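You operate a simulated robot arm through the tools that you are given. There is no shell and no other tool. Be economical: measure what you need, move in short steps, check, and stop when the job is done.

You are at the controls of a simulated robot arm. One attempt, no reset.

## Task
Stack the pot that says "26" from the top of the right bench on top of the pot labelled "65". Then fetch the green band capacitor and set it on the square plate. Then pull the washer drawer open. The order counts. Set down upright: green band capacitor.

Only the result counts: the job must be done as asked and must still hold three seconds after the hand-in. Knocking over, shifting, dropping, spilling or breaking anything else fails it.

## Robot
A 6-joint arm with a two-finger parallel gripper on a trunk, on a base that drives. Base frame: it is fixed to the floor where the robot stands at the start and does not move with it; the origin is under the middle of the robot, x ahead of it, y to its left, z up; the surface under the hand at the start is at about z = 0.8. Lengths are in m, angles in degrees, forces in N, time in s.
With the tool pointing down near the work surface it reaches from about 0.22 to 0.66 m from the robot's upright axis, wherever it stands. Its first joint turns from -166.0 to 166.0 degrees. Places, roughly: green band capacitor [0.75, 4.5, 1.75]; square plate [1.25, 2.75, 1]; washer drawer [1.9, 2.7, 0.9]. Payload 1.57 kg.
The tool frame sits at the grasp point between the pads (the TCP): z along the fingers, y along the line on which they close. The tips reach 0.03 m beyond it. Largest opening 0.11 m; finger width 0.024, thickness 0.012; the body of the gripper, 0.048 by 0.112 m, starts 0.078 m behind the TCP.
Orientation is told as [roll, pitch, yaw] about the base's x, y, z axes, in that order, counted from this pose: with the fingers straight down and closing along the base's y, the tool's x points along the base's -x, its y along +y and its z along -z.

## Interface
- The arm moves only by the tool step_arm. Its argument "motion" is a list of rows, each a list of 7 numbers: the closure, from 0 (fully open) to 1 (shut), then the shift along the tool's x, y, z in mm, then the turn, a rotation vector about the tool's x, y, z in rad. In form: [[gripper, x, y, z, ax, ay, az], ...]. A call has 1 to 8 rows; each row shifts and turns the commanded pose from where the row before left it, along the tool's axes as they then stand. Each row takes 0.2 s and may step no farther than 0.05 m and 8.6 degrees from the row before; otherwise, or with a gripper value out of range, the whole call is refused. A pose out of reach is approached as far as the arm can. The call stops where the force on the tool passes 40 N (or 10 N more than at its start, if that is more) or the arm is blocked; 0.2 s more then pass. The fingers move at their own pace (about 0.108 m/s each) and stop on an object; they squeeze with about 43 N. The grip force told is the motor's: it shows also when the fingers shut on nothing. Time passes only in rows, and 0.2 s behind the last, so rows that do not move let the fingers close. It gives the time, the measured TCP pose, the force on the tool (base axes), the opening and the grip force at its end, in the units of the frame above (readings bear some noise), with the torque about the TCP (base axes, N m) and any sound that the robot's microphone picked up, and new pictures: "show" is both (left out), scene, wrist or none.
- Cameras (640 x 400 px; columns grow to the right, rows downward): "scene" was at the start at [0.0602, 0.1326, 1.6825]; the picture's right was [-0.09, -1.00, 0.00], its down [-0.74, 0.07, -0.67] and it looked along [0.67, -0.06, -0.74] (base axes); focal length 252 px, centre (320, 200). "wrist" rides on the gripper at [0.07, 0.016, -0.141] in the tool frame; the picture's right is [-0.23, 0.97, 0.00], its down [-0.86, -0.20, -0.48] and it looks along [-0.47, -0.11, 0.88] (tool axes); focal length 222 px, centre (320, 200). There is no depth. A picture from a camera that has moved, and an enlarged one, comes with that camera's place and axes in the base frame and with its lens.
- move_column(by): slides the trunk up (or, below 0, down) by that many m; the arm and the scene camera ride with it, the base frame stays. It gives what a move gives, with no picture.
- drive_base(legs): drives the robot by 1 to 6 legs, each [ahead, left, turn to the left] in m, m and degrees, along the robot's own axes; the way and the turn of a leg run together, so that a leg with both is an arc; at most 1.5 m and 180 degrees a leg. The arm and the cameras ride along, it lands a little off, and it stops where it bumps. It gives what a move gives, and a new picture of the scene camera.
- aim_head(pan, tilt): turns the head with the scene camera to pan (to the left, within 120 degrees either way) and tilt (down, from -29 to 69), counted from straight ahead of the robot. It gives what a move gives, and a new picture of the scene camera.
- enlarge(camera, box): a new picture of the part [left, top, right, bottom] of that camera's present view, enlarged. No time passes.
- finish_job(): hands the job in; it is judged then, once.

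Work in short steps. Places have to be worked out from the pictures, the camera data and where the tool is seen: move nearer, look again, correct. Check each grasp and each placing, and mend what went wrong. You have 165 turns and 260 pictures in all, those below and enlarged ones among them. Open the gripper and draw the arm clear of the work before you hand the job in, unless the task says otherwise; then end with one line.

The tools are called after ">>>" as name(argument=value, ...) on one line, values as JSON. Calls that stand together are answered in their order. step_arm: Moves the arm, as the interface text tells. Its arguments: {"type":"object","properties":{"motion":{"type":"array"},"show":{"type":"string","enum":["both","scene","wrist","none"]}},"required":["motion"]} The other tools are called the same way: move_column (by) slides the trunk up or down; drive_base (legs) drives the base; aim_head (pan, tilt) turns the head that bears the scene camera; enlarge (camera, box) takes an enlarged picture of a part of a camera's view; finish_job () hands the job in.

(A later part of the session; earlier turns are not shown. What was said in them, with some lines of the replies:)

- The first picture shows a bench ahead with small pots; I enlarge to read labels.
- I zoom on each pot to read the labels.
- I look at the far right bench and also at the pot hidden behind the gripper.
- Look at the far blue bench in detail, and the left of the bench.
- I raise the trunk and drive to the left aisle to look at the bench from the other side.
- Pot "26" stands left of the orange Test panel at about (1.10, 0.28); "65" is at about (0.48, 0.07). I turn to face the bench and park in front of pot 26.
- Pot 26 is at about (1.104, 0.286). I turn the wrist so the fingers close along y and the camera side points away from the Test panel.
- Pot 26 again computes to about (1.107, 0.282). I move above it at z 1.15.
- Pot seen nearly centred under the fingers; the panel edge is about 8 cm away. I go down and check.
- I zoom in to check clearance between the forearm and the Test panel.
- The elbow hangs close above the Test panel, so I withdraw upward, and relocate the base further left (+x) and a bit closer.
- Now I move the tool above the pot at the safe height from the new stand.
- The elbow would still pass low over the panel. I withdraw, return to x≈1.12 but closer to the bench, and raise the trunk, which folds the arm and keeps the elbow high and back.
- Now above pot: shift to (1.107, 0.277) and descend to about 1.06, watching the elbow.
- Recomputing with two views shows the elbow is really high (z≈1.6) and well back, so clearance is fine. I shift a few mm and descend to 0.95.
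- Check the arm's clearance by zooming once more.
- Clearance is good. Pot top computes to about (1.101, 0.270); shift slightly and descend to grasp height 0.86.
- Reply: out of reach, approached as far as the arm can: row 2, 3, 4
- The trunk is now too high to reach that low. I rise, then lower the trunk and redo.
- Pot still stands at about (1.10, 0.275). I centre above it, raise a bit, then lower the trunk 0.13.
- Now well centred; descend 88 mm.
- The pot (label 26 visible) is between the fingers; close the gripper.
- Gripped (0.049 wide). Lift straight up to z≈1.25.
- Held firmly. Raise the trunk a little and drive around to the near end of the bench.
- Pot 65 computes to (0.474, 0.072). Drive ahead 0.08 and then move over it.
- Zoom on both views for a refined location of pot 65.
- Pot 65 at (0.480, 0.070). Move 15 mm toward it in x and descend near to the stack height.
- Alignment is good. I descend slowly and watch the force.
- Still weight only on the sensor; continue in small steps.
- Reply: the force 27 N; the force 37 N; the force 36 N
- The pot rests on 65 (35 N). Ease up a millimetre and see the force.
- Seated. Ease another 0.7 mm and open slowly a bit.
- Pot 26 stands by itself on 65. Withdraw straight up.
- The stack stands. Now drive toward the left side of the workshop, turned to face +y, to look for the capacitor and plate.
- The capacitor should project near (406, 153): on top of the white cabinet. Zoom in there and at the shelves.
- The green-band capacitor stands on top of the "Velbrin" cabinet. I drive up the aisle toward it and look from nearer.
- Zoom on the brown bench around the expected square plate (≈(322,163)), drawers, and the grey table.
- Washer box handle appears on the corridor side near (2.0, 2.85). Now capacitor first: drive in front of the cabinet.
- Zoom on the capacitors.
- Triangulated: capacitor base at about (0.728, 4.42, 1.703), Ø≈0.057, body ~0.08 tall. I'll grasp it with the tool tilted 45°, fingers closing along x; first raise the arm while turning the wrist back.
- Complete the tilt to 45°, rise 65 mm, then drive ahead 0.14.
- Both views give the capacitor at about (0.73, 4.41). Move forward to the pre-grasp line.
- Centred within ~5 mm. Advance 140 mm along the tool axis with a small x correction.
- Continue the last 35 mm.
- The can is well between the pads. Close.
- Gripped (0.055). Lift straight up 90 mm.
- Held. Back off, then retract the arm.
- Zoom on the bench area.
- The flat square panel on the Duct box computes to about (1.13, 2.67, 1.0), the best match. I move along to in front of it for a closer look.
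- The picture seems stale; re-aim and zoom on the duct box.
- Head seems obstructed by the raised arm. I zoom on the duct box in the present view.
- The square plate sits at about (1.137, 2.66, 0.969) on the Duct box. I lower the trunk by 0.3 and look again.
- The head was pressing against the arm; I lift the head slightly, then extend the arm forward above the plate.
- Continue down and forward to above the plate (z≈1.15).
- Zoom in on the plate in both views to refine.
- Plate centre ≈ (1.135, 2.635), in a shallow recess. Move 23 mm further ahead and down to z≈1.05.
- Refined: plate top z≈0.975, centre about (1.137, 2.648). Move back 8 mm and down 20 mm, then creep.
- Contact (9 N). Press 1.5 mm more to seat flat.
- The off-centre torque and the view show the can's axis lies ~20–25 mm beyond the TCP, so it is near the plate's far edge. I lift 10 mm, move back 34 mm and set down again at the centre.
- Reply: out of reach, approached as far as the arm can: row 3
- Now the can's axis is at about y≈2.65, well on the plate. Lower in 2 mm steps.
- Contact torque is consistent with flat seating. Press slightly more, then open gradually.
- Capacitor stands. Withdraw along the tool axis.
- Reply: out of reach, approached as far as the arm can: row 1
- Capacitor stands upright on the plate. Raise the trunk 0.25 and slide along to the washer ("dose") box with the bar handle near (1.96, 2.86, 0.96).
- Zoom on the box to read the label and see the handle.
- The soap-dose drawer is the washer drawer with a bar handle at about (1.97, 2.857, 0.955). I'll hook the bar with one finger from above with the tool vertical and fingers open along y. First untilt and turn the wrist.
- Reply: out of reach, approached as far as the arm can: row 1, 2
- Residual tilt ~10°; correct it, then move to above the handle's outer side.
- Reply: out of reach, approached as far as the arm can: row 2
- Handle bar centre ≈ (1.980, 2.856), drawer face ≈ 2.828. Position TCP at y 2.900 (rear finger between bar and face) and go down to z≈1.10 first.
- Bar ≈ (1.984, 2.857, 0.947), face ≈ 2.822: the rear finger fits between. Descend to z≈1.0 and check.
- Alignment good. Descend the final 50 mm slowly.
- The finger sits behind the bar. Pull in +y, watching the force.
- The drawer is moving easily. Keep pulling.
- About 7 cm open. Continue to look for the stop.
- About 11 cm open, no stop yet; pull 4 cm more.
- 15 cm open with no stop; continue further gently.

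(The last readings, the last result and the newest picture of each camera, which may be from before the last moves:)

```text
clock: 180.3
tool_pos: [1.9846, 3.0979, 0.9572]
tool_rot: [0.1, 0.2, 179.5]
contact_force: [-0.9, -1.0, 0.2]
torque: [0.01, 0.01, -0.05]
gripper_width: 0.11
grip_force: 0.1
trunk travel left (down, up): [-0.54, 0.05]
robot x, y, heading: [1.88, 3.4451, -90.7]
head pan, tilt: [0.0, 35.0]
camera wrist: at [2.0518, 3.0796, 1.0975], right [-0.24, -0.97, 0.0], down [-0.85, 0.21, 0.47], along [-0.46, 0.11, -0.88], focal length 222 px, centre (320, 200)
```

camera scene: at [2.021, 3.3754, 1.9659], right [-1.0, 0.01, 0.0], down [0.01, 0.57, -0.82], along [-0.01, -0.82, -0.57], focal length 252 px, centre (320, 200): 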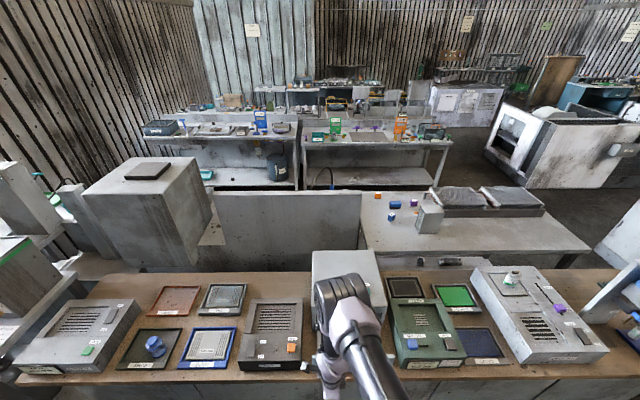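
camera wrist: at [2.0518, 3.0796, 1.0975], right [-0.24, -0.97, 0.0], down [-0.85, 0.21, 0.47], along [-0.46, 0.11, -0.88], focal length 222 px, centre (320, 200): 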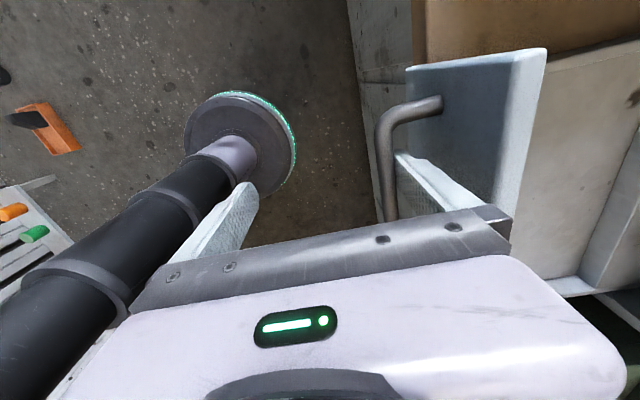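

Pull a little further (2 cm) to look for the stop.

>>> step_arm(motion=[[0, 0, -5, 0, 0, 0, 0], [0, 0, -5, 0, 0, 0, 0], [0, 0, -5, 0, 0, 0, 0], [0, 0, -5, 0, 0, 0, 0]], show="both")

>>> enlarge(camera="scene", box=[280, 240, 420, 390])

```text
clock: 181.0
tool_pos: [1.9848, 3.1006, 0.9562]
tool_rot: [1.2, 0.5, 179.4]
contact_force: [-6.0, -17.4, -5.7]
torque: [0.18, -0.09, -0.08]
gripper_width: 0.1101
grip_force: 0.2
trunk travel left (down, up): [-0.54, 0.05]
robot x, y, heading: [1.8788, 3.4444, -90.8]
head pan, tilt: [0.0, 35.0]
stopped in row 3: the force on the tool passed its limit at 43 N (the readings are from after the stop); the commanded pose is now the measured one
camera scene: at [2.021, 3.3744, 1.9658], right [-1.0, 0.01, 0.0], down [0.01, 0.57, -0.82], along [-0.01, -0.82, -0.57], focal length 252 px, centre (320, 200)
camera wrist: at [2.0529, 3.0844, 1.0988], right [-0.24, -0.97, 0.02], down [-0.86, 0.22, 0.47], along [-0.46, 0.1, -0.88], focal length 222 px, centre (320, 200)
```

scene: 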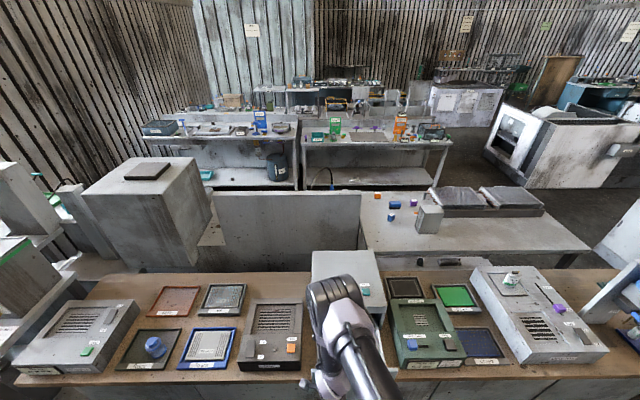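
wrist: 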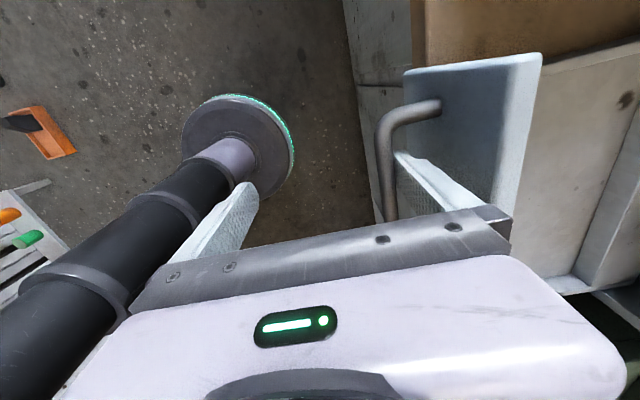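

```text
2.67 times, centred on (350, 315) of scene
camera zoom: at [2.021, 3.3744, 1.9658], right [-1.0, 0.01, 0.0], down [0.01, 0.57, -0.82], along [-0.01, -0.82, -0.57], focal length 672 px, centre (240, -107)
```

zoom: 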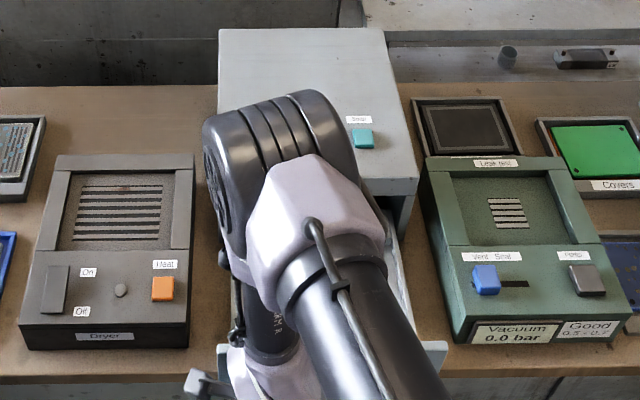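

Hit the end stop: drawer fully open. Relieve the finger by 8 mm, then lift straight out.

>>> step_arm(motion=[[0, 0, 7, 0, 0, 0, 0], [0, 0, 0, 0, 0, 0, 0]], show="none")

>>> step_arm(motion=[[0, 0, 0, -20, 0, 0, 0], [0, 0, 0, -30, 0, 0, 0], [0, 0, 0, -40, 0, 0, 0], [0, 0, 0, -45, 0, 0, 0], [0, 0, 0, -45, 0, 0, 0], [0, 0, 0, -45, 0, 0, 0], [0, 0, 0, -45, 0, 0, 0]], show="both")

```text
clock: 181.6
tool_pos: [1.9836, 3.0956, 0.9556]
tool_rot: [0.8, 0.3, 179.5]
contact_force: [0.2, 0.2, -0.2]
torque: [0.02, 0.0, 0.02]
gripper_width: 0.11
grip_force: 0.0
trunk travel left (down, up): [-0.54, 0.05]
robot x, y, heading: [1.8804, 3.447, -90.6]
head pan, tilt: [0.0, 35.0]
```

```text
clock: 183.2
tool_pos: [1.9818, 3.103, 1.2259]
tool_rot: [0.8, 0.4, 179.5]
contact_force: [-0.6, 0.3, -0.3]
torque: [-0.03, 0.02, 0.01]
gripper_width: 0.1101
grip_force: 0.0
trunk travel left (down, up): [-0.54, 0.05]
robot x, y, heading: [1.8819, 3.4436, -90.8]
head pan, tilt: [0.0, 35.0]
camera scene: at [2.0201, 3.3766, 1.9661], right [-1.0, 0.01, 0.0], down [0.01, 0.57, -0.82], along [-0.01, -0.82, -0.57], focal length 252 px, centre (320, 200)
camera wrist: at [2.0493, 3.0865, 1.3683], right [-0.24, -0.97, 0.01], down [-0.86, 0.21, 0.47], along [-0.46, 0.1, -0.88], focal length 222 px, centre (320, 200)
```

scene: 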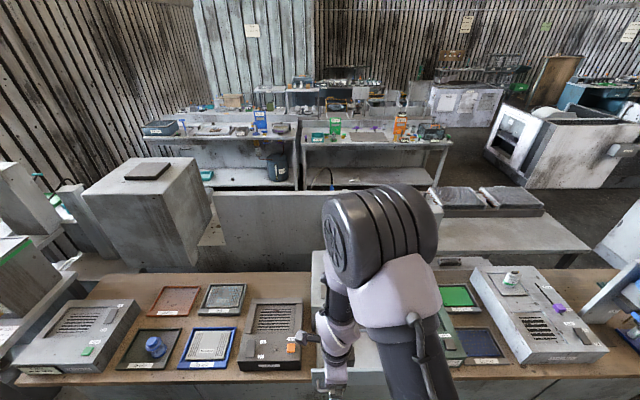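
wrist: 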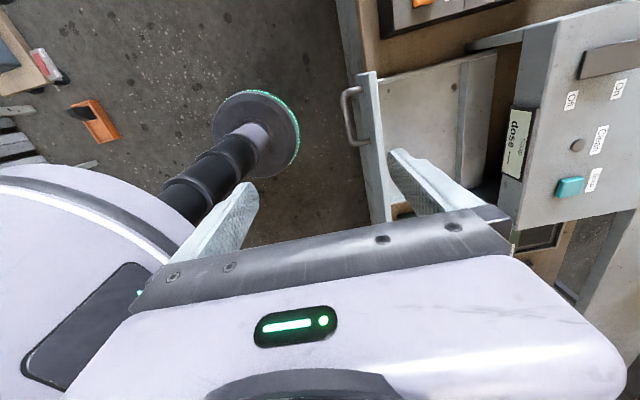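

The drawer stays open. Check the capacitor and the distant stack.

>>> enlarge(camera="scene", box=[470, 250, 570, 320])

>>> enlarge(camera="scene", box=[370, 100, 450, 150])

```text
5.71 times, centred on (520, 285) of scene
camera zoom: at [2.0201, 3.3766, 1.9661], right [-1.0, 0.01, 0.0], down [0.01, 0.57, -0.82], along [-0.01, -0.82, -0.57], focal length 1439 px, centre (-823, -286)
```

zoom: 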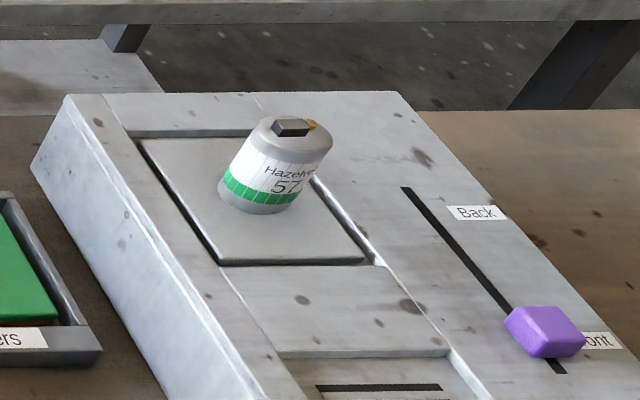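

```text
8.00 times, centred on (410, 125) of scene
camera zoom: at [2.0201, 3.3766, 1.9661], right [-1.0, 0.01, 0.0], down [0.01, 0.57, -0.82], along [-0.01, -0.82, -0.57], focal length 2015 px, centre (-400, 800)
```

zoom: 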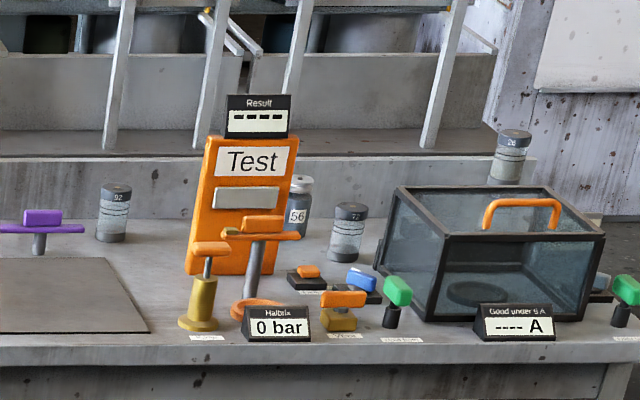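

Everything stands as wanted. Back the base slightly away so the arm is clear.

>>> drive_base(legs=[[-0.12, 0, 0]])

```text
clock: 184.5
tool_pos: [1.9833, 3.2181, 1.2263]
tool_rot: [0.8, 0.4, 179.4]
contact_force: [0.3, -0.6, -0.5]
torque: [0.02, 0.03, -0.01]
gripper_width: 0.1101
grip_force: 0.1
trunk travel left (down, up): [-0.54, 0.05]
robot x, y, heading: [1.8823, 3.565, -90.6]
head pan, tilt: [0.0, 35.0]
camera scene: at [2.0225, 3.4927, 1.9659], right [-1.0, 0.01, 0.0], down [0.01, 0.57, -0.82], along [-0.01, -0.82, -0.57], focal length 252 px, centre (320, 200)
```

scene: 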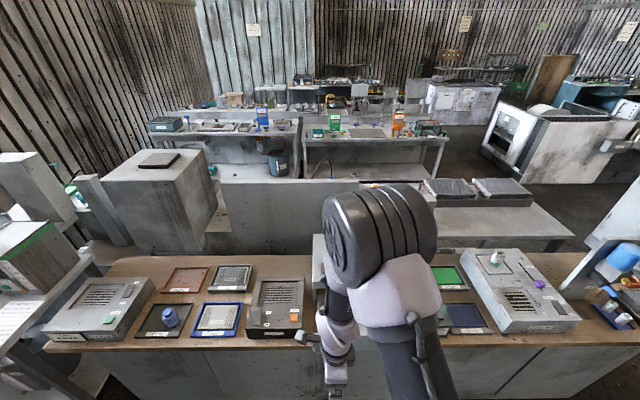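

The arm is clear, the gripper is open and all three steps are done, so I hand in.

>>> finish_job()

```text
The job is handed in.
```

I handed the job in with all three steps done in order: pot "26" stands on pot "65", the green-band capacitor is upright on the square plate on the Duct box, and the washer ("soap dose") drawer is pulled open to its stop.
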